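You operate a simulated robot arm through the tools that you are given. There is no shell and no other tool. Be economical: measure what you need, move in short steps, check, and stop when the job is done.

Carry out the task below with a simulated robot arm. There is one attempt and no reset: what you move stays moved.

TASK
Put the white piston on the top of the board bench away on the top of the repair bench. Then put one of the clean green filters from the top of the parts stand on top of the grey drum filter. Then put the white filter cartridge on the top of the small table away on the desk top. Then put the blue sensor on the top of the small table away on the top of the board bench. Then shut the top parts drawer. Then take the orange filter cartridge from the top of the repair bench and leave it on top of the black head. Then shut the top drawer. Then take the flat black cap and put it on the brown valve block. Then take the yellow case and leave it on the top of the parts stand. The order counts. Set down upright: clean green filter, white filter cartridge, orange filter cartridge.

The check looks at the end state, three seconds after you hand in, the way a careful person would. Anything else that was tipped, shoved, dropped, spilled or broken makes it a failure. A push-on lid holds only when it is set on centred and level and pressed home; a screw cap is set on level and turned clockwise until tight.

THE ROBOT
A 7-joint arm with a vacuum gripper on a trunk, on a base that drives. Base frame: it is fixed to the floor where the robot stands at the start and does not move with it; the origin is under the middle of the robot, x ahead of it, y to its left, z up; the surface under the hand at the start is at about z = 851. Readings come in mm, rad, newtons and seconds.
Its first joint turns from -2.897 to 2.897 rad. Places, roughly: black head (9x9x8 cm) [-1600, -1200, 900]; blue sensor [750, 2000, 750]; brown valve block [-1250, -1000, 1000]; clean green filter (5x5x7 cm) [-700, 1600, 500]; desk top [-1500, 3300, 800]; flat black cap (5x5x3 cm) [-2400, -1100, 900]; grey drum filter (6x6x6 cm) [700, 1200, 900]; orange filter cartridge (5x5x9 cm) [-1800, -1200, 900]; top drawer [-1700, -1300, 1000]; top of the board bench [700, -100, 800]; top of the parts stand [-900, 1700, 400]; top of the repair bench [-1500, -1400, 900]; top parts drawer [700, 500, 1100]; white filter cartridge (5x5x9 cm) [800, 1800, 800]; white piston (5x5x3 cm) [700, -100, 900]; yellow case (7x10x3 cm) [-2800, -1600, 900]. Payload 1.06 kg.
Tool frame: the origin (TCP) lies in the middle of the cups' lips, and z points out of the cups. The gripper has 1 cup of 24 mm across, covering 24 by 24 mm (tool x, y); the bellows give 8 mm. With the vacuum on, a cup seals on a smooth face that it is pressed against (1 to 4 N); it does not hold porous or soft things. The pull reaches 23 N.
Orientation is that of the tool frame in the base frame, as [roll, pitch, yaw] about the fixed x, y, z axes, in that order (R = Rz(yaw) Ry(pitch) Rx(roll)). With the cups facing straight down, the tool's x points along the base's -x, its y along +y and its z along -z.

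THE INTERFACE
- The arm moves only by the tool servo_tool. Its argument "steps" is a list of rows, each a list of 7 numbers: the turn, a rotation vector about the base's x, y, z in rad, then the shift along the base's x, y, z in m, then the vacuum: 1 switches it on, 0 off. In form: [[ax, ay, az, tx, ty, tz, suction], ...]. A call has 1 to 10 rows; each row shifts and turns the commanded pose from where the row before left it. Rows are played at 5 a second. More than 50 mm and 0.15 rad between two rows, or a gripper value outside its range, and nothing of the call is played. A pose out of reach is approached as far as the arm can. The call stops where the force on the tool passes 40 N (or 10 N more than at its start, if that is more) or the arm is blocked; 0.2 s more then pass. The pull builds up within a second once a cup has sealed. Time passes only in rows, and 0.2 s behind the last, so rows that do not move give it time. It gives the time, the measured TCP pose, the force on the tool (base axes) and the pull of the vacuum at its end, in the units of the frame above (readings bear some noise), with the torque about the TCP (base axes, N m) and any sound that the robot's microphone picked up.
- Cameras (640 x 400 px; columns grow to the right, rows downward): "scene" is now at [175.1, 180.6, 1474.7]; the picture's right is [-0.37, -0.93, 0.00], its down [-0.65, 0.26, -0.71] and it looks along [0.66, -0.26, -0.70] (base axes); focal length 214 px, centre (320, 200). "wrist" rides on the gripper at [78, 19, -96] in the tool frame; the picture's right is [-0.24, 0.97, 0.00], its down [-0.71, -0.17, -0.69] and it looks along [-0.67, -0.16, 0.73] (tool axes); focal length 243 px, centre (320, 200). There is no depth. A picture from a camera that has moved, and an enlarged one, comes with that camera's place and axes in the base frame and with its lens.
- capture(camera): a new picture of that camera. It takes no simulated time.
- roll_base(legs): drives the robot by 1 to 6 legs, each [ahead, left, turn to the left] in mm, mm and rad, along the robot's own axes; the way and the turn of a leg run together, so that a leg with both is an arc; at most 1500 mm and 3.142 rad a leg. The arm and the cameras ride along, it lands a little off, and it stops where it bumps. It gives what a move gives.
- aim_head(pan, tilt): turns the head with the scene camera to pan (to the left, within 2.094 rad either way) and tilt (down, from -0.506 to 1.204), counted from straight ahead of the robot. It gives what a move gives.
- close_up(camera, box): a new picture of the part [left, top, right, bottom] of that camera's present view, enlarged. It takes no simulated time.
- finish_job(): hands the job in; it is judged then, once.

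Work in short steps. Places have to be worked out from the pictures, the camera data and where the tool is seen: move nearer, look again, correct. Check each grasp and each placing, and mend what went wrong. You have 483 turns and 236 pictures in all, those below and enlarged ones among them. Switch the vacuum off and draw the arm clear of the work before you hand the job in, unless the task says otherwise; then end with one line.

The tools are called after "Call:" by a JSON object that holds its "method" and its "body". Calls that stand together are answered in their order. servo_tool: Moves the arm, as the interface text tells. Its arguments: {"type":"object","properties":{"steps":{"type":"array","items":{"type":"array","items":{"type":"number"}}}},"required":["steps"]} The other tools are called the same way: roll_base (legs) drives the base; aim_head (pan, tilt) turns the head that bears the scene camera; capture (camera) takes a picture; close_up (camera, box) takes an enlarged picture of a part of a camera's view; finish_job () hands the job in.

At the start:

```text
time: 0.0
position: [588.2, -42.8, 1273.6]
tool_rot: [-3.141, 0.0, -3.141]
contact_force: [0.4, -0.8, -0.5]
torque: [-0.01, 0.01, 0.01]
pull: 0.0
robot x, y, heading: [0.6, -0.2, -0.002]
head pan, tilt: [-0.379, 0.782]
```

scene: 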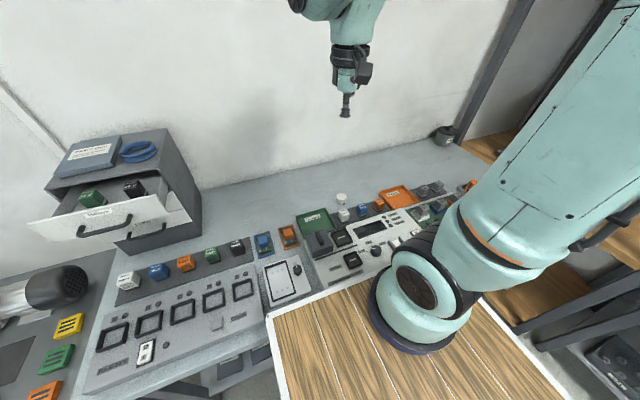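
wrist: 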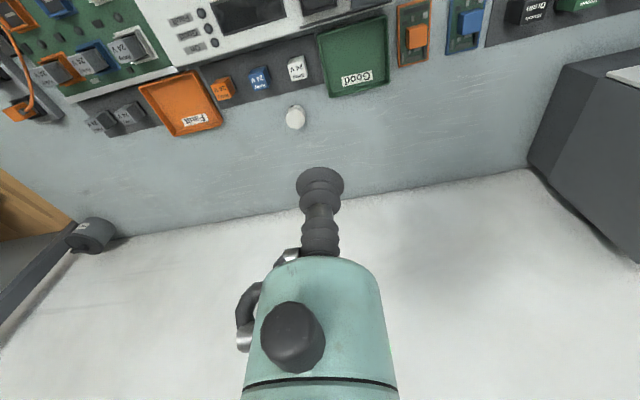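

The white piston shows in the wrist view at about (295,117), which I make roughly (714,-126). I'll enlarge both views to confirm.

Call:
{"method": "close_up", "body": {"camera": "wrist", "box": [220, 60, 380, 160]}}

Call:
{"method": "close_up", "body": {"camera": "scene", "box": [260, 160, 500, 310]}}

```text
4.00 times, centred on (300, 110) of wrist
camera zoom: at [509.4, -26.0, 1368.6], right [0.24, 0.97, 0.0], down [0.71, -0.17, 0.69], along [0.67, -0.16, -0.73], focal length 970 px, centre (400, 560)
```

zoom: 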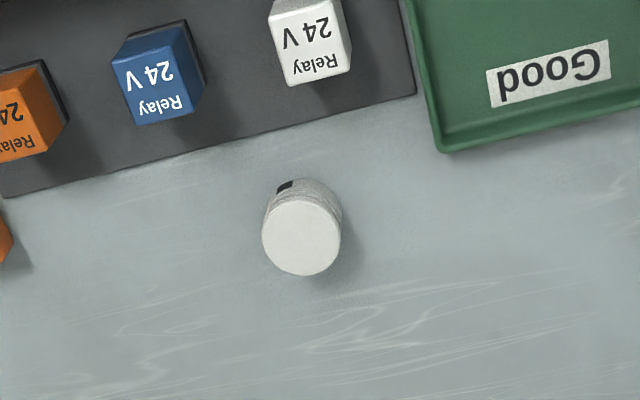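

```text
2.67 times, centred on (380, 235) of scene
camera zoom: at [175.1, 180.6, 1474.7], right [-0.37, -0.93, 0.0], down [-0.65, 0.26, -0.71], along [0.66, -0.26, -0.7], focal length 572 px, centre (160, 107)
```

zoom: 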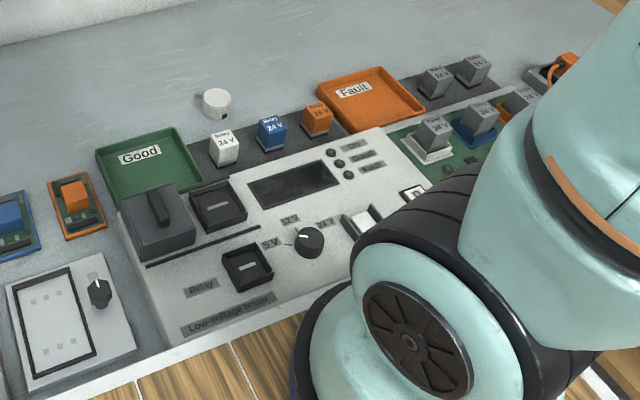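

Triangulating both views puts the piston top near (722,-129,877). I'll move above it to z≈950.

Call:
{"method": "servo_tool", "body": {"steps": [[0, 0, 0, 0.0149, -0.0096, -0.036, 0], [0, 0, 0, 0.0149, -0.0096, -0.036, 0], [0, 0, 0, 0.0149, -0.0096, -0.036, 0], [0, 0, 0, 0.0149, -0.0096, -0.036, 0], [0, 0, 0, 0.0149, -0.0096, -0.036, 0], [0, 0, 0, 0.0149, -0.0096, -0.036, 0], [0, 0, 0, 0.0149, -0.0096, -0.036, 0], [0, 0, 0, 0.0149, -0.0096, -0.036, 0], [0, 0, 0, 0.0149, -0.0096, -0.036, 0]]}}

Call:
{"method": "capture", "body": {"camera": "wrist"}}

```text
time: 2.0
position: [722.7, -128.8, 949.4]
tool_rot: [-3.141, 0.002, 3.14]
contact_force: [-0.7, 0.4, -0.2]
torque: [-0.01, 0.01, 0.04]
pull: 0.0
robot x, y, heading: [0.9, -1.3, -0.003]
head pan, tilt: [-0.379, 0.782]
```

```text
231 pictures are left
camera wrist: at [643.7, -111.9, 1044.2], right [0.23, 0.97, 0.0], down [0.71, -0.17, 0.69], along [0.67, -0.16, -0.73], focal length 243 px, centre (320, 200)
```

wrist: 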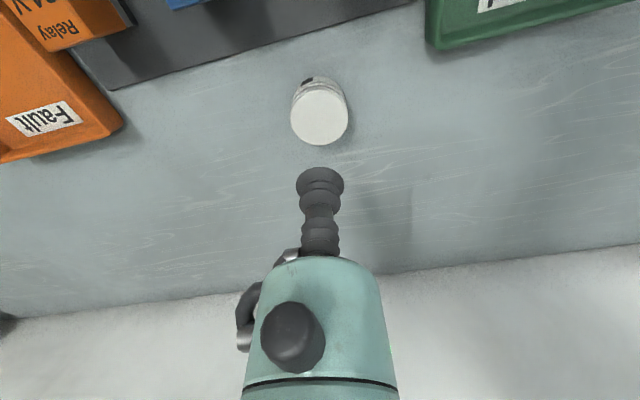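

Centre reads about (719,-130), so I shift slightly and descend to just above it with vacuum on.

Call:
{"method": "servo_tool", "body": {"steps": [[0, 0, 0, -0.003, -0.0015, -0.03, 0], [0, 0, 0, 0, 0, -0.025, 1], [0, 0, 0, 0, 0, -0.008, 1], [0, 0, 0, 0, 0, -0.004, 1], [0, 0, 0, 0, 0, -0.002, 1]]}}

```text
time: 3.2
position: [719.6, -131.3, 881.1]
tool_rot: [-3.14, 0.002, -3.141]
contact_force: [-0.3, 0.1, -0.9]
torque: [-0.01, 0.01, -0.02]
pull: 23.1
robot x, y, heading: [-0.1, -0.3, 0.002]
head pan, tilt: [-0.379, 0.782]
```

Sealed with full pull at z≈881. I'll lift and look.

Call:
{"method": "servo_tool", "body": {"steps": [[0, 0, 0, 0, 0, 0.03, 1], [0, 0, 0, 0, 0, 0.04, 1], [0, 0, 0, 0, 0, 0.04, 1], [0, 0, 0, -0.02, 0, 0.04, 1], [0, 0, 0, -0.04, 0, 0.025, 1], [0, 0, 0, -0.04, 0, 0.025, 1], [0, 0, 0, -0.04, 0, 0.025, 1], [0, 0, 0, -0.04, 0, 0.025, 1]]}}

Call:
{"method": "capture", "body": {"camera": "wrist"}}

Call:
{"method": "aim_head", "body": {"pan": -2.09, "tilt": 0.4}}

Call:
{"method": "capture", "body": {"camera": "scene"}}

```text
time: 5.0
position: [538.9, -131.3, 1129.9]
tool_rot: [3.141, -0.001, 3.14]
contact_force: [1.1, 0.3, -1.2]
torque: [0.0, 0.01, 0.0]
pull: 22.6
robot x, y, heading: [-0.6, -1.2, -0.003]
head pan, tilt: [-0.379, 0.782]
```

```text
230 pictures are left
camera wrist: at [460.5, -113.4, 1225.5], right [0.23, 0.97, 0.0], down [0.71, -0.17, 0.68], along [0.66, -0.16, -0.73], focal length 243 px, centre (320, 200)
```

wrist: 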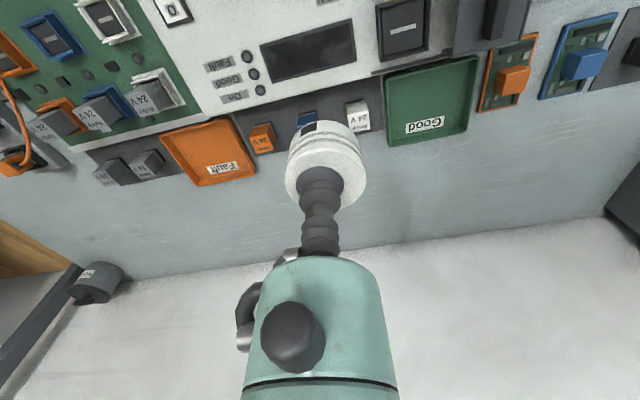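

```text
time: 6.7
position: [540.6, -130.6, 1130.7]
tool_rot: [3.141, 0.0, 3.141]
contact_force: [-0.3, -0.1, -1.6]
torque: [0.0, -0.01, -0.01]
pull: 22.5
robot x, y, heading: [-0.4, 1.5, 0.001]
head pan, tilt: [-2.089, 0.4]
```

```text
229 pictures are left
camera scene: at [53.5, 130.3, 1508.3], right [-0.87, 0.49, 0.0], down [0.19, 0.34, -0.92], along [-0.46, -0.8, -0.39], focal length 214 px, centre (320, 200)
```

scene: 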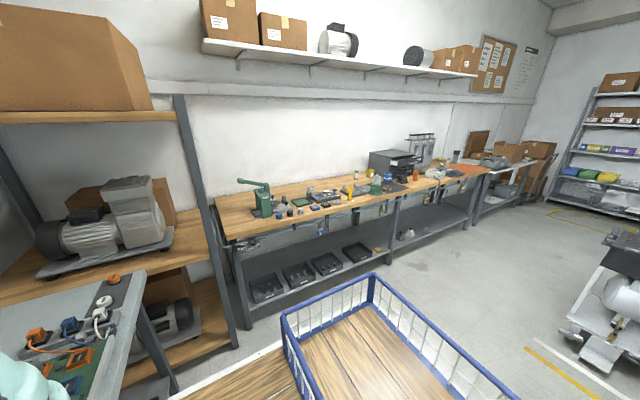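

Piston held upright. I'll look at the other side of the room too, before driving.

Call:
{"method": "aim_head", "body": {"pan": 2.09, "tilt": 0.4}}

Call:
{"method": "capture", "body": {"camera": "scene"}}

Call:
{"method": "aim_head", "body": {"pan": 1.0, "tilt": 0.5}}

Call:
{"method": "capture", "body": {"camera": "scene"}}

```text
time: 10.1
position: [539.3, -131.7, 1130.1]
tool_rot: [-3.141, 0.0, 3.141]
contact_force: [-0.9, 0.2, -0.5]
torque: [-0.02, 0.0, 0.03]
pull: 22.1
robot x, y, heading: [1.5, -2.0, 0.002]
head pan, tilt: [2.089, 0.4]
```

```text
228 pictures are left
camera scene: at [53.5, 291.3, 1508.3], right [0.87, 0.5, 0.0], down [0.19, -0.34, -0.92], along [-0.46, 0.8, -0.39], focal length 214 px, centre (320, 200)
```

scene: 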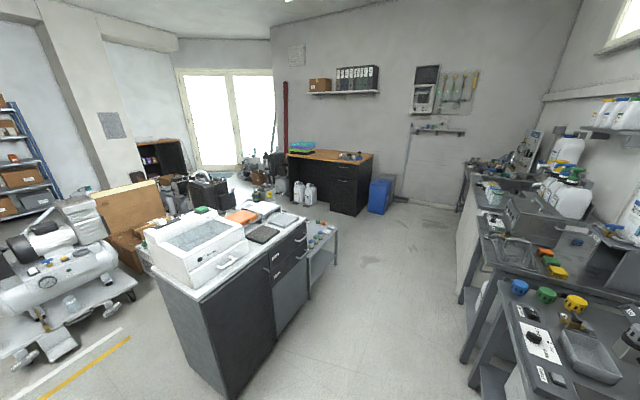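

```text
time: 11.5
position: [540.4, -130.9, 1130.5]
tool_rot: [3.139, 0.0, -3.141]
contact_force: [0.0, 0.2, 0.3]
torque: [0.01, 0.0, -0.01]
pull: 23.1
robot x, y, heading: [2.0, -0.3, -0.002]
head pan, tilt: [1.0, 0.499]
```

```text
227 pictures are left
camera scene: at [148.5, 287.4, 1499.2], right [0.84, -0.54, 0.0], down [-0.26, -0.4, -0.88], along [0.47, 0.74, -0.48], focal length 214 px, centre (320, 200)
```

scene: 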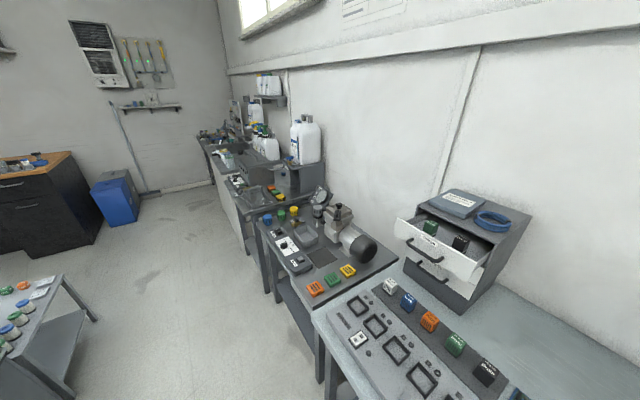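

I need to know what the wooden deck near the robot is before driving; I'll look down to the right and ahead.

Call:
{"method": "aim_head", "body": {"pan": -1.2, "tilt": 1.1}}

Call:
{"method": "capture", "body": {"camera": "scene"}}

Call:
{"method": "aim_head", "body": {"pan": -2.09, "tilt": 1.1}}

Call:
{"method": "capture", "body": {"camera": "scene"}}

Call:
{"method": "aim_head", "body": {"pan": 0.5, "tilt": 1.1}}

Call:
{"method": "capture", "body": {"camera": "scene"}}

```text
time: 13.5
position: [539.1, -131.2, 1130.2]
tool_rot: [-3.141, -0.001, -3.141]
contact_force: [0.3, 0.1, -1.0]
torque: [0.03, 0.04, 0.02]
pull: 22.9
robot x, y, heading: [-0.2, -2.5, 0.001]
head pan, tilt: [-1.201, 1.1]
```

```text
226 pictures are left
camera scene: at [122.2, 151.9, 1451.5], right [-0.93, -0.36, 0.0], down [-0.32, 0.83, -0.45], along [0.16, -0.42, -0.89], focal length 214 px, centre (320, 200)
```

scene: 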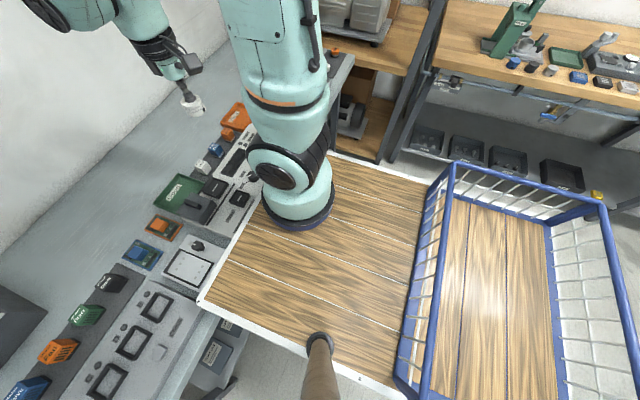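

```text
time: 14.7
position: [540.1, -129.8, 1130.0]
tool_rot: [-3.141, 0.0, -3.141]
contact_force: [-0.2, -0.1, -0.3]
torque: [0.0, 0.0, 0.0]
pull: 22.6
robot x, y, heading: [-0.3, -0.2, 0.001]
head pan, tilt: [-2.089, 1.1]
```

```text
225 pictures are left
camera scene: at [68.1, 155.9, 1451.5], right [-0.87, 0.49, 0.0], down [0.44, 0.77, -0.45], along [-0.22, -0.39, -0.89], focal length 214 px, centre (320, 200)
```

scene: 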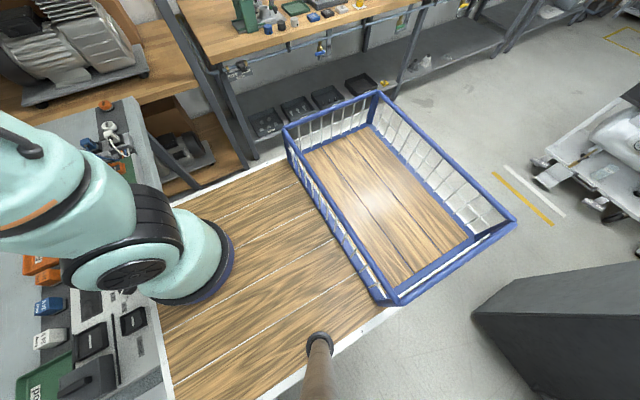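

```text
time: 17.1
position: [538.8, -131.2, 1130.9]
tool_rot: [-3.14, 0.0, -3.141]
contact_force: [0.4, -0.8, -1.2]
torque: [0.02, 0.02, 0.03]
pull: 23.2
robot x, y, heading: [2.8, -0.8, 0.004]
head pan, tilt: [0.499, 1.1]
```

```text
224 pictures are left
camera scene: at [154.8, 241.0, 1451.5], right [0.48, -0.88, 0.0], down [-0.78, -0.43, -0.45], along [0.4, 0.22, -0.89], focal length 214 px, centre (320, 200)
```

scene: 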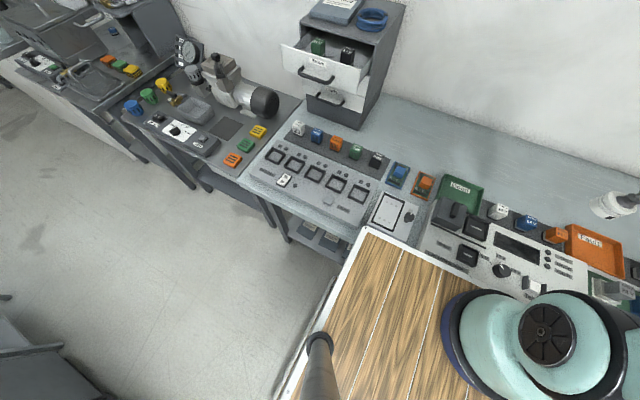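

The robot is a cart about 0.7×0.45 m with a deck; the lane behind it is clear. I'll back off from the bench, turn right in place, then view the repair bench.

Call:
{"method": "roll_base", "body": {"legs": [[-750, 0, 0], [0, 0, -1.571]]}}

Call:
{"method": "aim_head", "body": {"pan": -0.5, "tilt": 0.55}}

Call:
{"method": "capture", "body": {"camera": "scene"}}

```text
time: 25.0
position: [-885.2, -541.6, 1130.5]
tool_rot: [3.141, 0.001, 1.58]
contact_force: [0.0, 0.1, -1.2]
torque: [-0.03, 0.05, -0.01]
pull: 22.3
robot x, y, heading: [-758.2, -4.2, -1.56]
head pan, tilt: [0.499, 1.1]
```

```text
time: 26.2
position: [-887.1, -541.6, 1130.0]
tool_rot: [-3.14, 0.0, 1.578]
contact_force: [0.4, -0.8, -1.0]
torque: [-0.01, -0.01, -0.05]
pull: 22.8
robot x, y, heading: [-756.4, -2.3, -1.561]
head pan, tilt: [-0.499, 0.55]
```

```text
223 pictures are left
camera scene: at [-591.7, -178.3, 1494.6], right [-0.88, 0.47, 0.0], down [0.25, 0.46, -0.85], along [-0.4, -0.75, -0.52], focal length 214 px, centre (320, 200)
```

scene: 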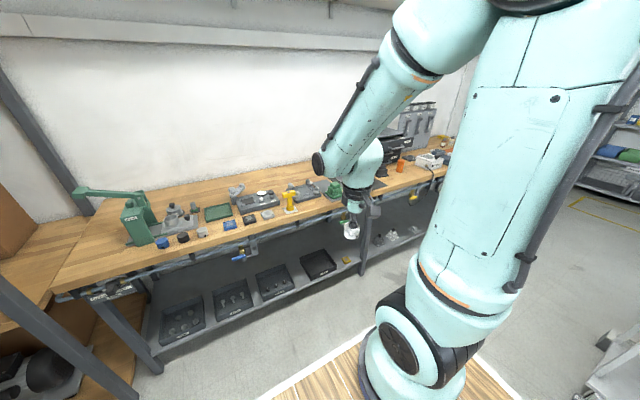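

Now strafe right along the bench and forward a bit, then look at the section with the orange cartridge and black head.

Call:
{"method": "roll_base", "body": {"legs": [[0, -750, 0], [200, 0, 0]]}}

Call:
{"method": "aim_head", "body": {"pan": 0.0, "tilt": 0.7}}

Call:
{"method": "capture", "body": {"camera": "scene"}}

Call:
{"method": "capture", "body": {"camera": "wrist"}}

```text
time: 31.5
position: [-1640.4, -751.7, 1131.2]
tool_rot: [3.141, -0.001, 1.578]
contact_force: [-0.7, -0.3, -1.0]
torque: [0.03, -0.03, -0.04]
pull: 23.6
robot x, y, heading: [-1513.8, -207.1, -1.562]
head pan, tilt: [-0.499, 0.55]
```

```text
time: 32.5
position: [-1640.4, -750.9, 1131.8]
tool_rot: [3.14, -0.001, 1.577]
contact_force: [0.1, 0.7, -0.8]
torque: [0.02, 0.02, 0.02]
pull: 23.1
robot x, y, heading: [-1512.5, -210.5, -1.564]
head pan, tilt: [0.0, 0.7]
```

```text
222 pictures are left
camera scene: at [-1302.4, -393.6, 1481.5], right [-1.0, -0.01, 0.0], down [0.0, 0.64, -0.77], along [0.0, -0.77, -0.64], focal length 214 px, centre (320, 200)
```

scene: 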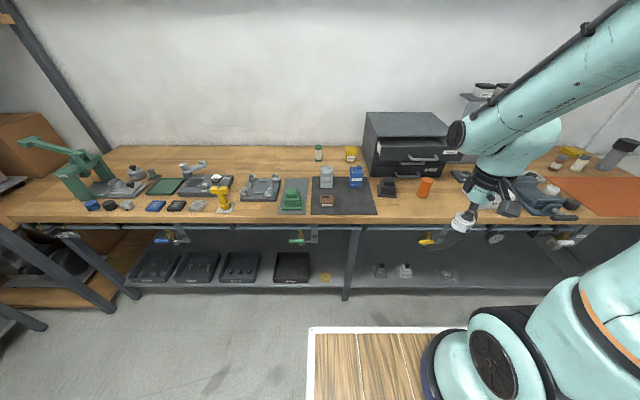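

```text
221 pictures are left
camera wrist: at [-1622.6, -673.6, 1225.6], right [0.97, -0.23, 0.0], down [-0.17, -0.71, 0.68], along [-0.16, -0.67, -0.73], focal length 243 px, centre (320, 200)
```

wrist: 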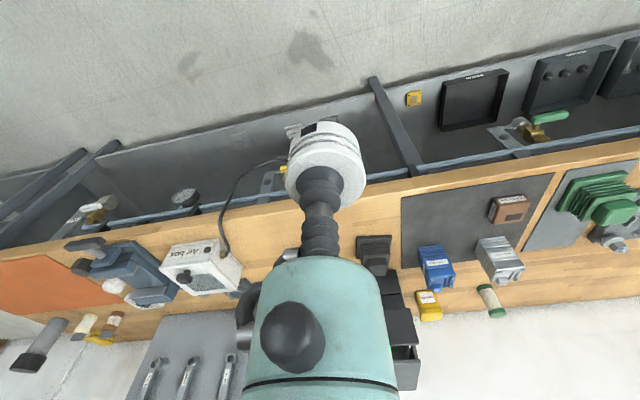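

Let me enlarge the relevant bench section.

Call:
{"method": "close_up", "body": {"camera": "scene", "box": [270, 100, 470, 225]}}

Call:
{"method": "close_up", "body": {"camera": "scene", "box": [440, 100, 640, 225]}}

```text
3.20 times, centred on (370, 162) of scene
camera zoom: at [-1302.4, -393.6, 1481.5], right [-1.0, -0.01, 0.0], down [0.0, 0.64, -0.77], along [0.0, -0.77, -0.64], focal length 686 px, centre (160, 320)
```

zoom: 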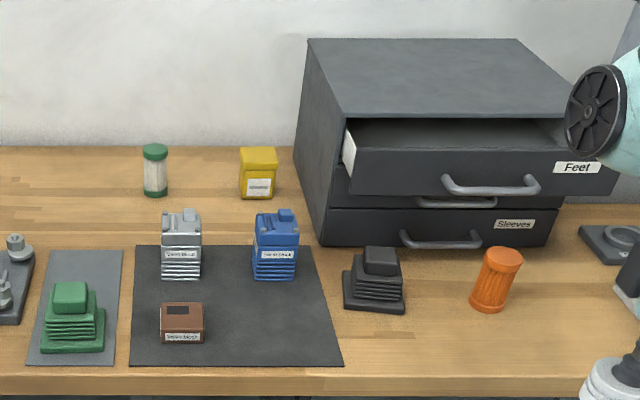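

```text
3.20 times, centred on (540, 162) of scene
camera zoom: at [-1302.4, -393.6, 1481.5], right [-1.0, -0.01, 0.0], down [0.0, 0.64, -0.77], along [0.0, -0.77, -0.64], focal length 686 px, centre (-384, 320)
```

zoom: 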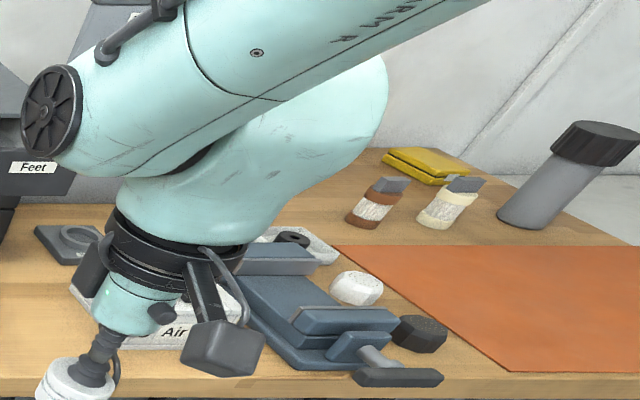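

Yellow case ≈(-2780,-1530), black cap ≈(-2330,-1060), black head ≈(-1600,-1150), orange ≈(-1790,-1130). A free spot for the piston is about (-1690,-1075). I'll drive closer by 250 mm.

Call:
{"method": "roll_base", "body": {"legs": [[250, 0, 0]]}}

Call:
{"method": "capture", "body": {"camera": "wrist"}}

Call:
{"method": "capture", "body": {"camera": "scene"}}

```text
time: 34.3
position: [-1637.4, -1002.4, 1132.0]
tool_rot: [3.141, 0.0, 1.578]
contact_force: [-0.1, -0.6, -0.9]
torque: [0.0, 0.0, 0.0]
pull: 22.8
robot x, y, heading: [-1509.8, -467.0, -1.565]
head pan, tilt: [0.0, 0.7]
```

```text
218 pictures are left
camera wrist: at [-1621.1, -924.4, 1225.6], right [0.97, -0.23, 0.0], down [-0.17, -0.71, 0.68], along [-0.16, -0.67, -0.73], focal length 243 px, centre (320, 200)
```

wrist: 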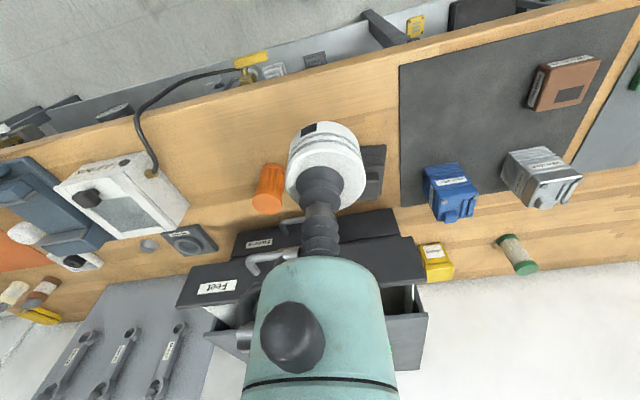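

```text
217 pictures are left
camera scene: at [-1300.8, -644.5, 1481.5], right [-1.0, -0.01, 0.0], down [0.0, 0.64, -0.76], along [0.01, -0.76, -0.64], focal length 214 px, centre (320, 200)
```

scene: 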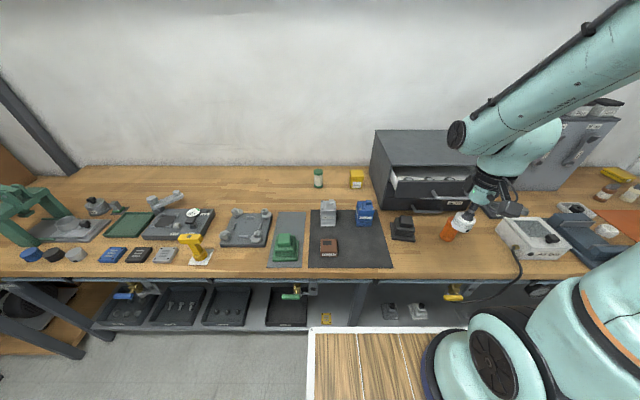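

Bench height about 873–880. I'll move over (-1678,-1064) and lower to just above.

Call:
{"method": "servo_tool", "body": {"steps": [[0, 0, 0, -0.02, -0.03, 0, 1], [0, 0, 0, -0.0206, -0.0316, 0, 1], [0, 0, 0, 0, 0, -0.045, 1], [0, 0, 0, 0, 0, -0.045, 1], [0, 0, 0, 0, 0, -0.045, 1], [0, 0, 0, 0, 0, -0.04, 1], [0, 0, 0, 0, 0, -0.03, 1]]}}

Call:
{"method": "capture", "body": {"camera": "wrist"}}

```text
time: 35.9
position: [-1679.5, -1063.5, 925.1]
tool_rot: [3.14, -0.002, 1.578]
contact_force: [-0.3, 0.0, -0.6]
torque: [-0.05, -0.01, -0.02]
pull: 23.1
robot x, y, heading: [-1511.8, -463.0, -1.566]
head pan, tilt: [0.0, 0.7]
```

```text
216 pictures are left
camera wrist: at [-1661.7, -986.1, 1019.9], right [0.97, -0.23, 0.0], down [-0.17, -0.71, 0.69], along [-0.16, -0.67, -0.73], focal length 243 px, centre (320, 200)
```

wrist: 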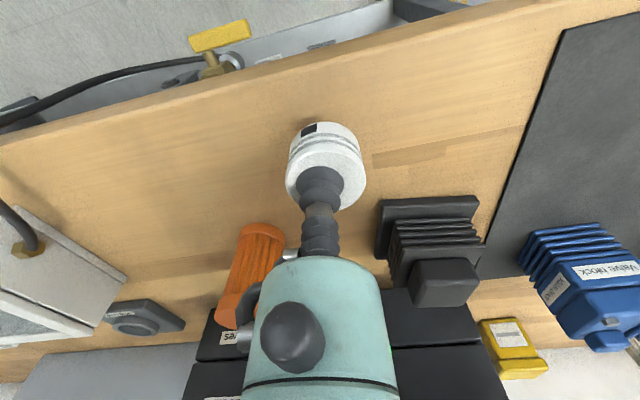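

The front edge looks closer (~y=-1027) than I'd like; I'll shift to (-1670,-1084), clear of head and cartridge, and lower gently.

Call:
{"method": "servo_tool", "body": {"steps": [[0, 0, 0, 0.0095, -0.0205, 0, 1], [0, 0, 0, 0, 0, -0.008, 1], [0, 0, 0, 0, 0, -0.005, 1], [0, 0, 0, 0, 0, -0.003, 1]]}}

```text
time: 36.9
position: [-1670.4, -1083.4, 909.5]
tool_rot: [-3.139, 0.0, 1.576]
contact_force: [-0.9, 0.5, -0.5]
torque: [0.01, -0.01, 0.03]
pull: 22.6
robot x, y, heading: [-1510.0, -459.1, -1.564]
head pan, tilt: [0.0, 0.7]
```

No contact yet; continuing down in small steps.

Call:
{"method": "servo_tool", "body": {"steps": [[0, 0, 0, 0, 0, -0.003, 1], [0, 0, 0, 0, 0, -0.002, 1]]}}

Call:
{"method": "close_up", "body": {"camera": "wrist", "box": [240, 90, 400, 190]}}

```text
time: 37.5
position: [-1669.7, -1084.4, 904.0]
tool_rot: [3.14, 0.0, 1.577]
contact_force: [-0.1, -0.4, -0.3]
torque: [0.01, -0.01, -0.02]
pull: 22.6
robot x, y, heading: [-1513.9, -459.7, -1.564]
head pan, tilt: [0.0, 0.7]
```

```text
4.00 times, centred on (320, 140) of wrist
camera zoom: at [-1652.1, -1006.5, 999.4], right [0.97, -0.23, 0.0], down [-0.17, -0.71, 0.68], along [-0.16, -0.67, -0.73], focal length 970 px, centre (320, 440)
```

zoom: 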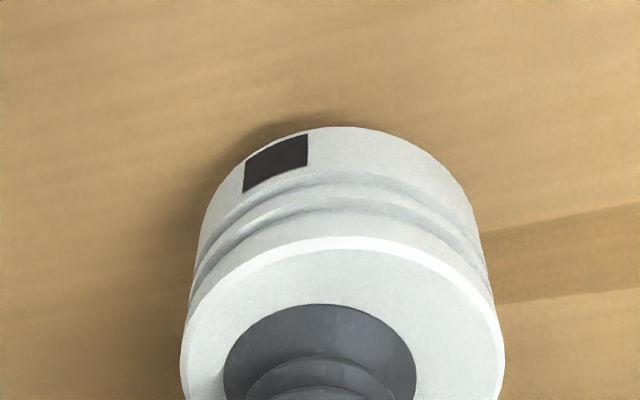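

Still just hovering by the look of it; a few more millimetres.

Call:
{"method": "servo_tool", "body": {"steps": [[0, 0, 0, 0, 0, -0.002, 1], [0, 0, 0, 0, 0, -0.002, 1]]}}

Call:
{"method": "close_up", "body": {"camera": "wrist", "box": [240, 90, 400, 190]}}

```text
time: 38.1
position: [-1668.3, -1083.9, 901.2]
tool_rot: [3.141, 0.001, 1.577]
contact_force: [-0.8, 0.1, 0.1]
torque: [0.0, 0.01, 0.01]
pull: 22.5
robot x, y, heading: [-1512.1, -458.9, -1.567]
head pan, tilt: [0.0, 0.7]
```

```text
4.00 times, centred on (320, 140) of wrist
camera zoom: at [-1652.0, -1006.6, 995.6], right [0.97, -0.23, 0.0], down [-0.17, -0.71, 0.69], along [-0.16, -0.67, -0.73], focal length 970 px, centre (320, 440)
```

zoom: 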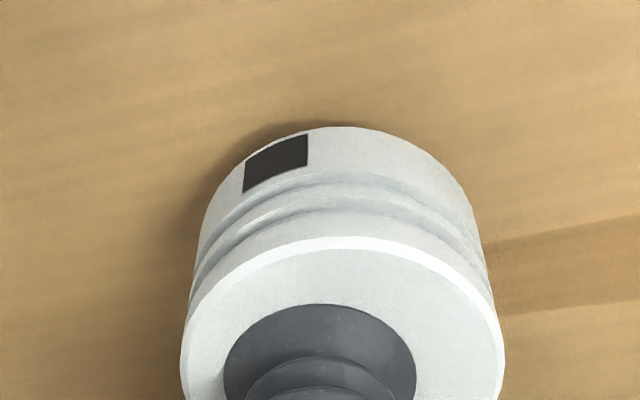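

The view still shifts with the hand, so not yet touching. Two more small steps.

Call:
{"method": "servo_tool", "body": {"steps": [[0, 0, 0, 0, 0, -0.0015, 1], [0, 0, 0, 0, 0, -0.0015, 1], [0, 0, 0, 0, 0, 0, 1]]}}

```text
time: 38.9
position: [-1669.7, -1084.0, 897.7]
tool_rot: [3.141, 0.0, 1.578]
contact_force: [-0.7, -0.2, -1.1]
torque: [-0.02, 0.0, 0.01]
pull: 22.7
robot x, y, heading: [-1509.5, -458.8, -1.564]
head pan, tilt: [0.0, 0.7]
```

Call:
{"method": "servo_tool", "body": {"steps": [[0, 0, 0, 0, 0, -0.0015, 1], [0, 0, 0, 0, 0, -0.0015, 1], [0, 0, 0, 0, 0, 0, 1]]}}

Call:
{"method": "close_up", "body": {"camera": "wrist", "box": [240, 90, 400, 190]}}

```text
time: 39.7
position: [-1667.8, -1083.2, 894.0]
tool_rot: [3.141, -0.001, 1.577]
contact_force: [0.3, 0.1, -1.2]
torque: [0.0, -0.02, 0.03]
pull: 22.7
robot x, y, heading: [-1510.9, -461.3, -1.565]
head pan, tilt: [0.0, 0.7]
```

```text
4.00 times, centred on (320, 140) of wrist
camera zoom: at [-1652.0, -1006.7, 989.9], right [0.97, -0.23, 0.0], down [-0.17, -0.71, 0.68], along [-0.16, -0.67, -0.73], focal length 970 px, centre (320, 440)
```

zoom: 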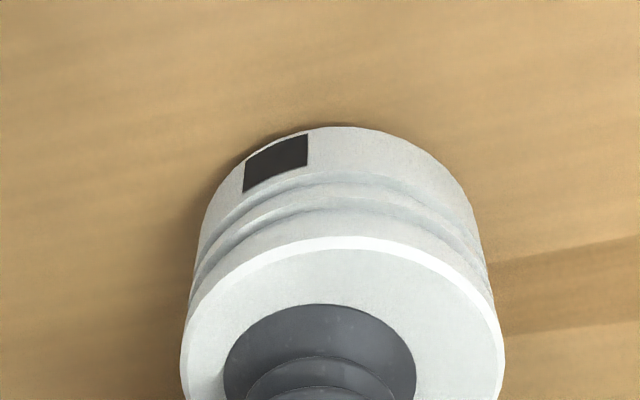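

Shadow is tightening; close to contact. Continue.

Call:
{"method": "servo_tool", "body": {"steps": [[0, 0, 0, 0, 0, -0.0015, 1], [0, 0, 0, 0, 0, -0.0015, 1], [0, 0, 0, 0, 0, 0, 1]]}}

```text
time: 40.5
position: [-1669.9, -1083.7, 891.8]
tool_rot: [-3.141, 0.0, 1.577]
contact_force: [-0.3, -0.7, -0.1]
torque: [0.03, 0.0, -0.02]
pull: 22.7
robot x, y, heading: [-1511.9, -462.5, -1.562]
head pan, tilt: [0.0, 0.7]
```

Call:
{"method": "servo_tool", "body": {"steps": [[0, 0, 0, 0, 0, -0.0015, 1], [0, 0, 0, 0, 0, -0.0015, 1], [0, 0, 0, 0, 0, 0, 1]]}}

Call:
{"method": "close_up", "body": {"camera": "wrist", "box": [240, 90, 400, 190]}}

```text
time: 41.3
position: [-1670.0, -1083.1, 888.9]
tool_rot: [-3.141, 0.0, 1.579]
contact_force: [-0.1, -0.5, 9.4]
torque: [0.02, 0.01, 0.01]
pull: 23.1
robot x, y, heading: [-1512.9, -461.6, -1.564]
head pan, tilt: [0.0, 0.7]
```

```text
4.00 times, centred on (320, 140) of wrist
camera zoom: at [-1652.4, -1006.4, 983.8], right [0.97, -0.23, 0.0], down [-0.17, -0.71, 0.69], along [-0.16, -0.67, -0.73], focal length 970 px, centre (320, 440)
```

zoom: 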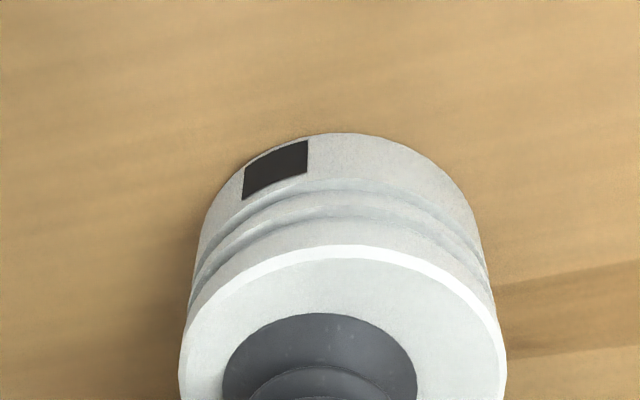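

Contact (9 N). Back off slightly, release and lift.

Call:
{"method": "servo_tool", "body": {"steps": [[0, 0, 0, 0, 0, 0.001, 1], [0, 0, 0, 0, 0, 0, 0], [0, 0, 0, 0, 0, 0, 0], [0, 0, 0, 0, 0, 0, 0], [0, 0, 0, 0, 0, 0.005, 0], [0, 0, 0, 0, 0, 0.04, 0], [0, 0, 0, 0, 0, 0.04, 0]]}}

Call:
{"method": "capture", "body": {"camera": "wrist"}}

```text
time: 42.9
position: [-1669.5, -1085.0, 975.1]
tool_rot: [-3.141, -0.002, 1.578]
contact_force: [-0.2, -0.3, -0.1]
torque: [0.05, 0.02, -0.01]
pull: 0.0
robot x, y, heading: [-1509.4, -463.8, -1.565]
head pan, tilt: [0.0, 0.7]
```

```text
211 pictures are left
camera wrist: at [-1652.6, -1007.1, 1069.9], right [0.97, -0.23, 0.0], down [-0.17, -0.71, 0.68], along [-0.16, -0.67, -0.73], focal length 243 px, centre (320, 200)
```

wrist: 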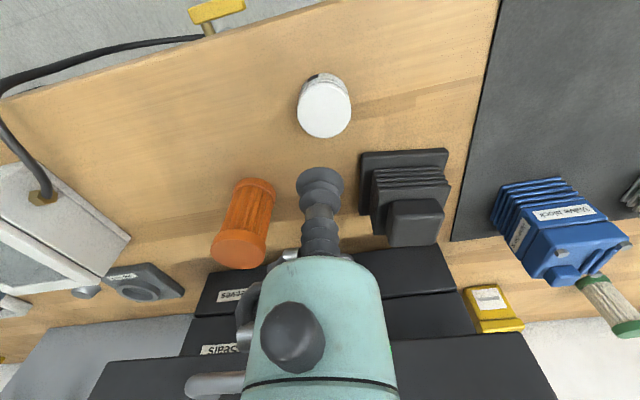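

Piston placed well upright. Raise the hand and retract before driving to the parts stand.

Call:
{"method": "servo_tool", "body": {"steps": [[0, 0, 0, 0, 0, 0.045, 0], [0, 0, 0, 0, 0, 0.045, 0], [0, 0, 0, 0, 0.01, 0.045, 0], [0, 0, 0, 0, 0.02, 0.045, 0], [0, 0, 0, 0.015, 0.03, 0.035, 0], [0, 0, 0, 0.02, 0.03, 0.03, 0], [0, 0, 0, 0.03, 0, 0.03, 0], [0, 0, 0, 0.03, 0, 0.02, 0]]}}

Call:
{"method": "roll_base", "body": {"legs": [[-360, 0, 0], [0, 1360, 0]]}}

Call:
{"method": "aim_head", "body": {"pan": -2.09, "tilt": 0.6}}

Call:
{"method": "capture", "body": {"camera": "scene"}}

```text
time: 44.7
position: [-1575.5, -993.2, 1270.0]
tool_rot: [3.141, -0.001, 1.576]
contact_force: [0.1, 0.3, 0.2]
torque: [0.0, -0.03, 0.03]
pull: 0.2
robot x, y, heading: [-1510.7, -460.3, -1.563]
head pan, tilt: [0.0, 0.7]
```

```text
time: 53.4
position: [-213.7, -628.6, 1271.6]
tool_rot: [-3.141, 0.001, 1.575]
contact_force: [0.1, -0.3, 1.0]
torque: [0.05, 0.01, 0.03]
pull: 0.1
robot x, y, heading: [-148.8, -96.4, -1.568]
head pan, tilt: [0.0, 0.7]
```

```text
time: 55.4
position: [-213.6, -628.1, 1270.4]
tool_rot: [-3.141, 0.0, 1.575]
contact_force: [0.5, -0.4, -0.8]
torque: [-0.01, 0.0, 0.02]
pull: 0.1
robot x, y, heading: [-150.1, -97.7, -1.558]
head pan, tilt: [-2.089, 0.6]
```

```text
210 pictures are left
camera scene: at [-15.9, -151.4, 1490.1], right [0.49, 0.87, 0.0], down [0.49, -0.28, -0.83], along [-0.72, 0.4, -0.56], focal length 214 px, centre (320, 200)
```

scene: 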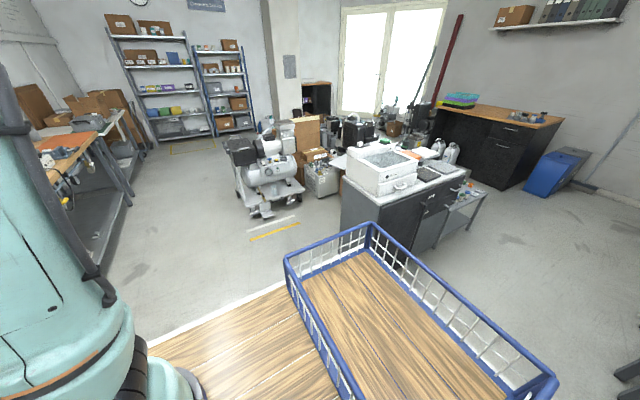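

Lane is clear; back up along it towards y≈1550, then view the parts stand.

Call:
{"method": "roll_base", "body": {"legs": [[-1450, 0, 0], [-200, 0, 0]]}}

Call:
{"method": "aim_head", "body": {"pan": -1.5, "tilt": 0.9}}

Call:
{"method": "capture", "body": {"camera": "scene"}}

```text
time: 63.8
position: [-224.1, 1027.6, 1270.1]
tool_rot: [3.142, 0.001, 1.579]
contact_force: [0.9, -0.8, -0.3]
torque: [0.01, -0.03, -0.02]
pull: 0.2
robot x, y, heading: [-161.1, 1557.5, -1.562]
head pan, tilt: [-2.089, 0.6]
```

```text
time: 64.8
position: [-224.2, 1026.7, 1271.1]
tool_rot: [3.14, 0.0, 1.579]
contact_force: [-0.1, 0.1, -0.4]
torque: [-0.02, -0.01, 0.03]
pull: 0.0
robot x, y, heading: [-160.4, 1558.4, -1.56]
head pan, tilt: [-1.499, 0.901]
```

```text
209 pictures are left
camera scene: at [-25.3, 1455.8, 1465.4], right [-0.08, 1.0, 0.0], down [0.78, 0.06, -0.62], along [-0.62, -0.05, -0.78], focal length 214 px, centre (320, 200)
```

scene: 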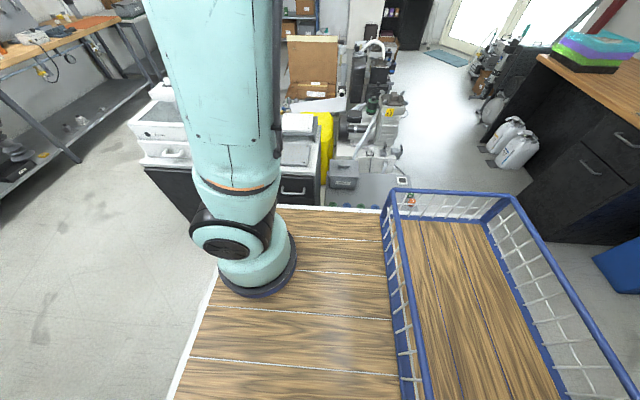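

Stand is hidden by my deck. Nudge 30 mm toward +x, then turn to face -x.

Call:
{"method": "roll_base", "body": {"legs": [[0, 40, 0], [0, 0, -1.571]]}}

Call:
{"method": "aim_head", "body": {"pan": 0.0, "tilt": 0.8}}

Call:
{"method": "capture", "body": {"camera": "scene"}}

Call:
{"method": "capture", "body": {"camera": "wrist"}}

```text
time: 69.5
position: [-651.2, 1628.7, 1269.5]
tool_rot: [3.14, 0.0, -0.002]
contact_force: [0.0, -0.2, 0.0]
torque: [0.02, -0.01, -0.01]
pull: 0.0
robot x, y, heading: [-118.8, 1561.3, 3.141]
head pan, tilt: [-1.499, 0.901]
```

```text
time: 71.2
position: [-651.3, 1630.0, 1270.1]
tool_rot: [-3.141, -0.001, -0.003]
contact_force: [1.4, 1.2, -0.5]
torque: [-0.03, -0.01, 0.01]
pull: 0.1
robot x, y, heading: [-122.9, 1559.5, 3.143]
head pan, tilt: [0.0, 0.799]
```

```text
208 pictures are left
camera scene: at [-302.3, 1350.8, 1473.2], right [0.0, 1.0, 0.0], down [0.72, 0.0, -0.7], along [-0.7, 0.0, -0.72], focal length 214 px, centre (320, 200)
```

scene: 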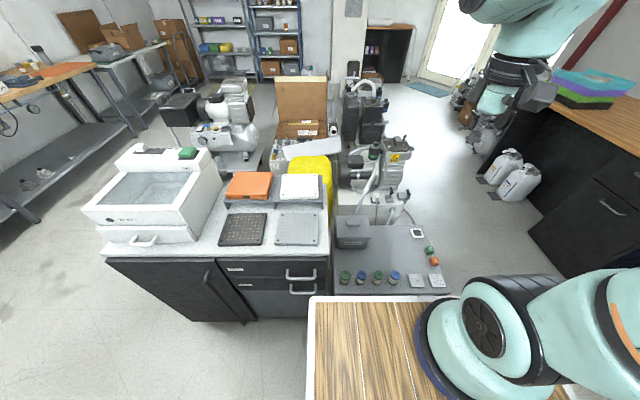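

```text
207 pictures are left
camera wrist: at [-574.4, 1608.6, 1365.5], right [-0.24, -0.97, 0.0], down [-0.71, 0.17, 0.68], along [-0.67, 0.16, -0.73], focal length 243 px, centre (320, 200)
```

wrist: 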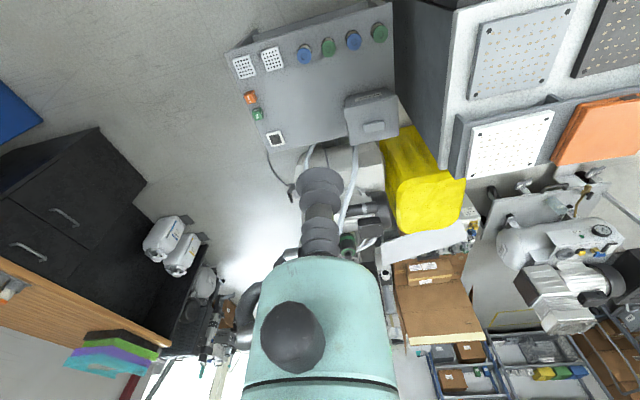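

The stand shows a row of filters with coloured tops. Enlarge both.

Call:
{"method": "close_up", "body": {"camera": "wrist", "box": [220, 0, 420, 125]}}

Call:
{"method": "close_up", "body": {"camera": "scene", "box": [320, 215, 480, 315]}}

```text
3.20 times, centred on (320, 62) of wrist
camera zoom: at [-574.4, 1608.6, 1365.5], right [-0.24, -0.97, 0.0], down [-0.71, 0.17, 0.68], along [-0.67, 0.16, -0.73], focal length 776 px, centre (320, 640)
```

zoom: 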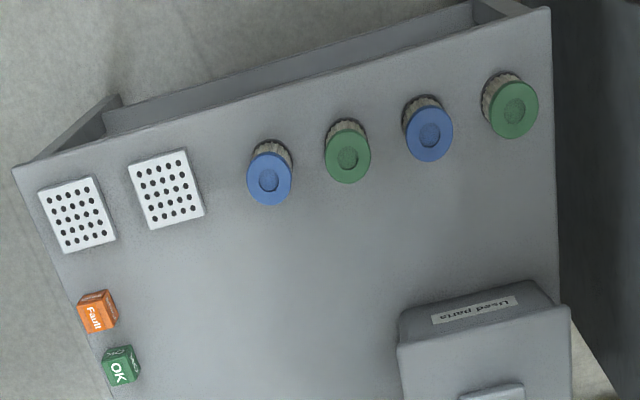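

```text
4.00 times, centred on (400, 265) of scene
camera zoom: at [-302.3, 1350.8, 1473.2], right [0.0, 1.0, 0.0], down [0.72, 0.0, -0.7], along [-0.7, 0.0, -0.72], focal length 858 px, centre (0, -60)
```

zoom: 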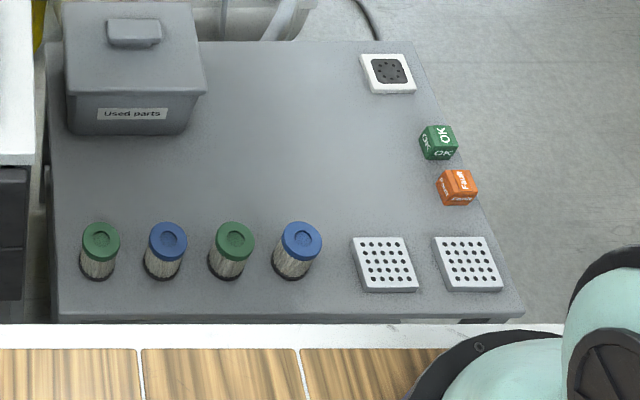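

The middle green filter top is at ≈(-750,1623,511). Descend above it in stages.

Call:
{"method": "servo_tool", "body": {"steps": [[0, 0, 0, -0.012, -0.0007, -0.045, 0], [0, 0, 0, -0.012, -0.0007, -0.045, 0], [0, 0, 0, -0.012, -0.0007, -0.045, 0], [0, 0, 0, -0.012, -0.0007, -0.045, 0], [0, 0, 0, -0.012, -0.0007, -0.045, 0], [0, 0, 0, -0.012, -0.0007, -0.045, 0], [0, 0, 0, -0.012, -0.0007, -0.045, 0], [0, 0, 0, -0.012, -0.0007, -0.045, 0], [0, 0, 0, 0, 0, -0.045, 0], [0, 0, 0, 0, 0, -0.045, 0]]}}

Call:
{"method": "capture", "body": {"camera": "wrist"}}

```text
time: 73.3
position: [-747.7, 1623.7, 818.9]
tool_rot: [3.141, 0.003, -0.001]
contact_force: [0.3, -0.3, 0.9]
torque: [0.05, 0.01, 0.01]
pull: 0.0
robot x, y, heading: [-121.4, 1559.7, 3.142]
head pan, tilt: [0.0, 0.799]
```

```text
204 pictures are left
camera wrist: at [-670.4, 1603.3, 914.5], right [-0.24, -0.97, 0.0], down [-0.71, 0.17, 0.69], along [-0.67, 0.16, -0.73], focal length 243 px, centre (320, 200)
```

wrist: 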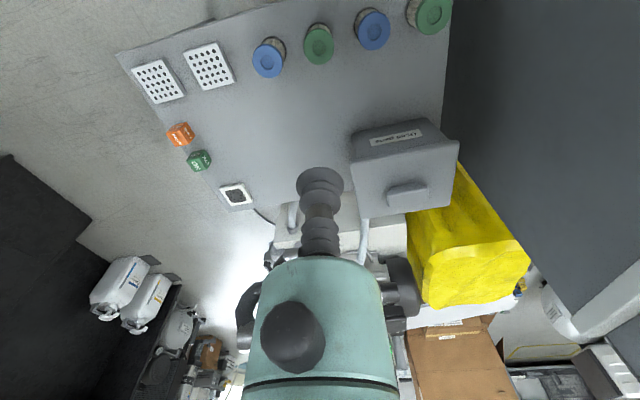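

Estimate (-746,1622) holds. Descend further to z≈570.

Call:
{"method": "servo_tool", "body": {"steps": [[0, 0, 0, 0, 0, -0.045, 0], [0, 0, 0, 0, 0, -0.045, 0], [0, 0, 0, 0, 0, -0.045, 0], [0, 0, 0, 0, 0, -0.045, 0], [0, 0, 0, 0, 0, -0.04, 0], [0, 0, 0, 0, 0, -0.03, 0]]}}

Call:
{"method": "capture", "body": {"camera": "wrist"}}

```text
time: 74.8
position: [-747.6, 1624.7, 569.4]
tool_rot: [3.14, 0.0, -0.001]
contact_force: [0.2, 0.2, 0.5]
torque: [-0.02, -0.03, 0.0]
pull: 0.0
robot x, y, heading: [-117.2, 1559.0, 3.137]
head pan, tilt: [0.0, 0.799]
```

```text
203 pictures are left
camera wrist: at [-669.9, 1603.6, 665.2], right [-0.24, -0.97, 0.0], down [-0.71, 0.17, 0.68], along [-0.67, 0.16, -0.73], focal length 243 px, centre (320, 200)
```

wrist: 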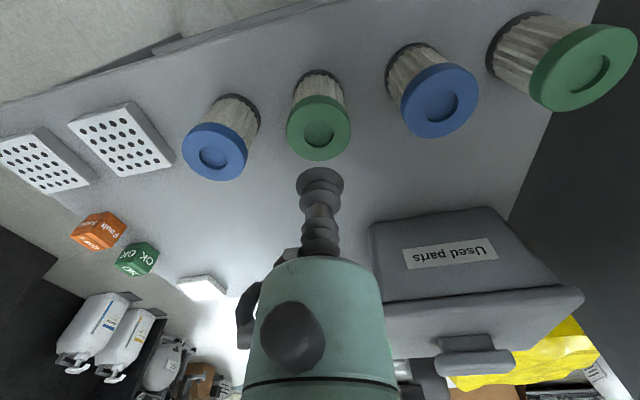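

Check lid detail for the seal spot.

Call:
{"method": "close_up", "body": {"camera": "wrist", "box": [256, 60, 384, 140]}}

Call:
{"method": "close_up", "body": {"camera": "wrist", "box": [256, 80, 384, 160]}}

```text
5.00 times, centred on (320, 100) of wrist
camera zoom: at [-669.9, 1603.6, 665.2], right [-0.24, -0.97, 0.0], down [-0.71, 0.17, 0.68], along [-0.67, 0.16, -0.73], focal length 1213 px, centre (320, 700)
```

zoom: 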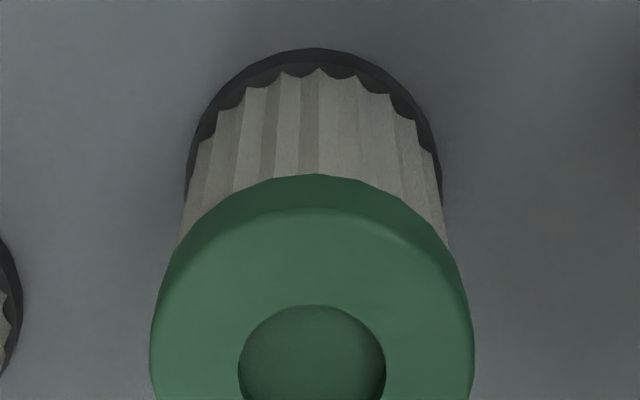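

```text
5.00 times, centred on (320, 120) of wrist
camera zoom: at [-669.9, 1603.6, 665.2], right [-0.24, -0.97, 0.0], down [-0.71, 0.17, 0.68], along [-0.67, 0.16, -0.73], focal length 1213 px, centre (320, 600)
```

zoom: 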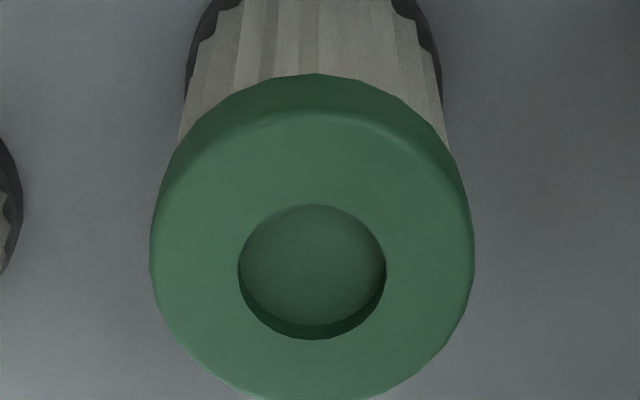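

Recess ≈21 mm across, so centring must be within ~1.5 mm. Go down to about 12 mm above and zoom.

Call:
{"method": "servo_tool", "body": {"steps": [[0, 0, 0, 0, 0.001, -0.03, 0], [0, 0, 0, 0, 0, -0.015, 0]]}}

Call:
{"method": "close_up", "body": {"camera": "wrist", "box": [256, 130, 384, 210]}}

Call:
{"method": "close_up", "body": {"camera": "scene", "box": [320, 235, 420, 297]}}

```text
time: 75.3
position: [-746.9, 1624.8, 524.0]
tool_rot: [3.14, 0.0, -0.002]
contact_force: [0.2, 0.1, -0.5]
torque: [0.0, 0.03, 0.01]
pull: 0.1
robot x, y, heading: [-119.4, 1560.3, 3.137]
head pan, tilt: [0.0, 0.799]
```

```text
5.00 times, centred on (320, 170) of wrist
camera zoom: at [-670.4, 1604.0, 620.4], right [-0.24, -0.97, 0.0], down [-0.71, 0.17, 0.68], along [-0.67, 0.16, -0.73], focal length 1213 px, centre (320, 350)
```

zoom: 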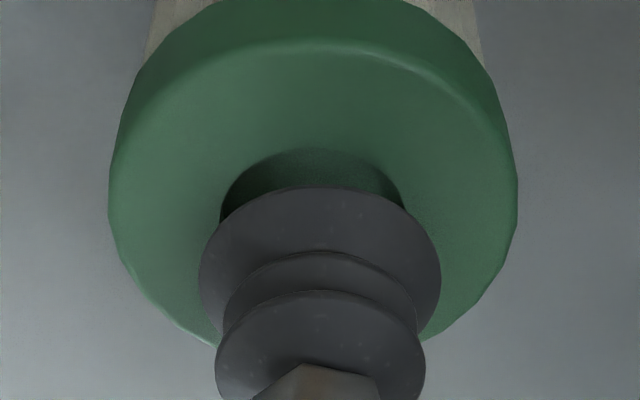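

```text
6.40 times, centred on (370, 266) of scene
camera zoom: at [-302.3, 1350.7, 1473.2], right [0.0, 1.0, 0.0], down [0.72, 0.0, -0.7], along [-0.7, 0.0, -0.72], focal length 1373 px, centre (0, -222)
```

zoom: 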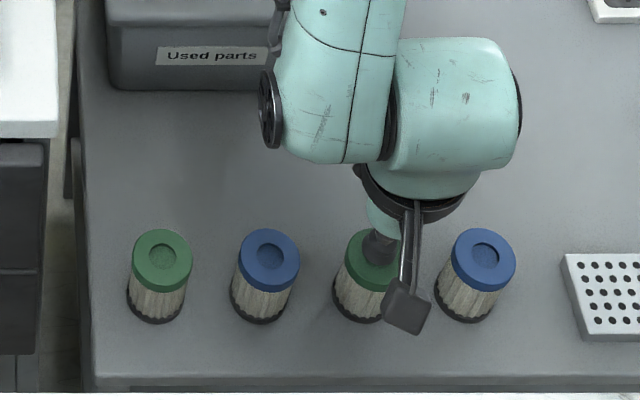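

Sideways error ≈+0.9 mm in y, fore-aft looks within ~1 mm. Correct and press down gently with vacuum on.

Call:
{"method": "servo_tool", "body": {"steps": [[0, 0, 0, 0.0002, 0.0009, -0.003, 1], [0, 0, 0, 0, 0, -0.002, 1], [0, 0, 0, 0, 0, -0.002, 1], [0, 0, 0, 0, 0, 0, 1]]}}

Call:
{"method": "close_up", "body": {"camera": "wrist", "box": [256, 130, 384, 210]}}

```text
time: 76.3
position: [-747.3, 1626.9, 518.7]
tool_rot: [-3.141, -0.001, -0.001]
contact_force: [0.2, 0.7, 0.4]
torque: [0.0, 0.0, 0.02]
pull: 22.7
robot x, y, heading: [-121.3, 1560.5, 3.14]
head pan, tilt: [0.0, 0.799]
```

```text
5.00 times, centred on (320, 170) of wrist
camera zoom: at [-670.0, 1605.1, 613.3], right [-0.24, -0.97, 0.0], down [-0.71, 0.17, 0.68], along [-0.67, 0.16, -0.73], focal length 1213 px, centre (320, 350)
```

zoom: 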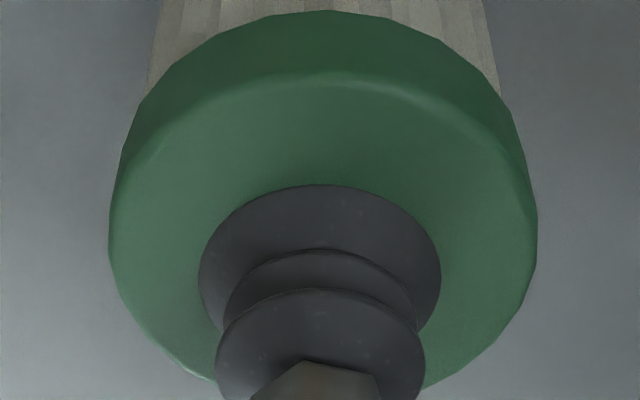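

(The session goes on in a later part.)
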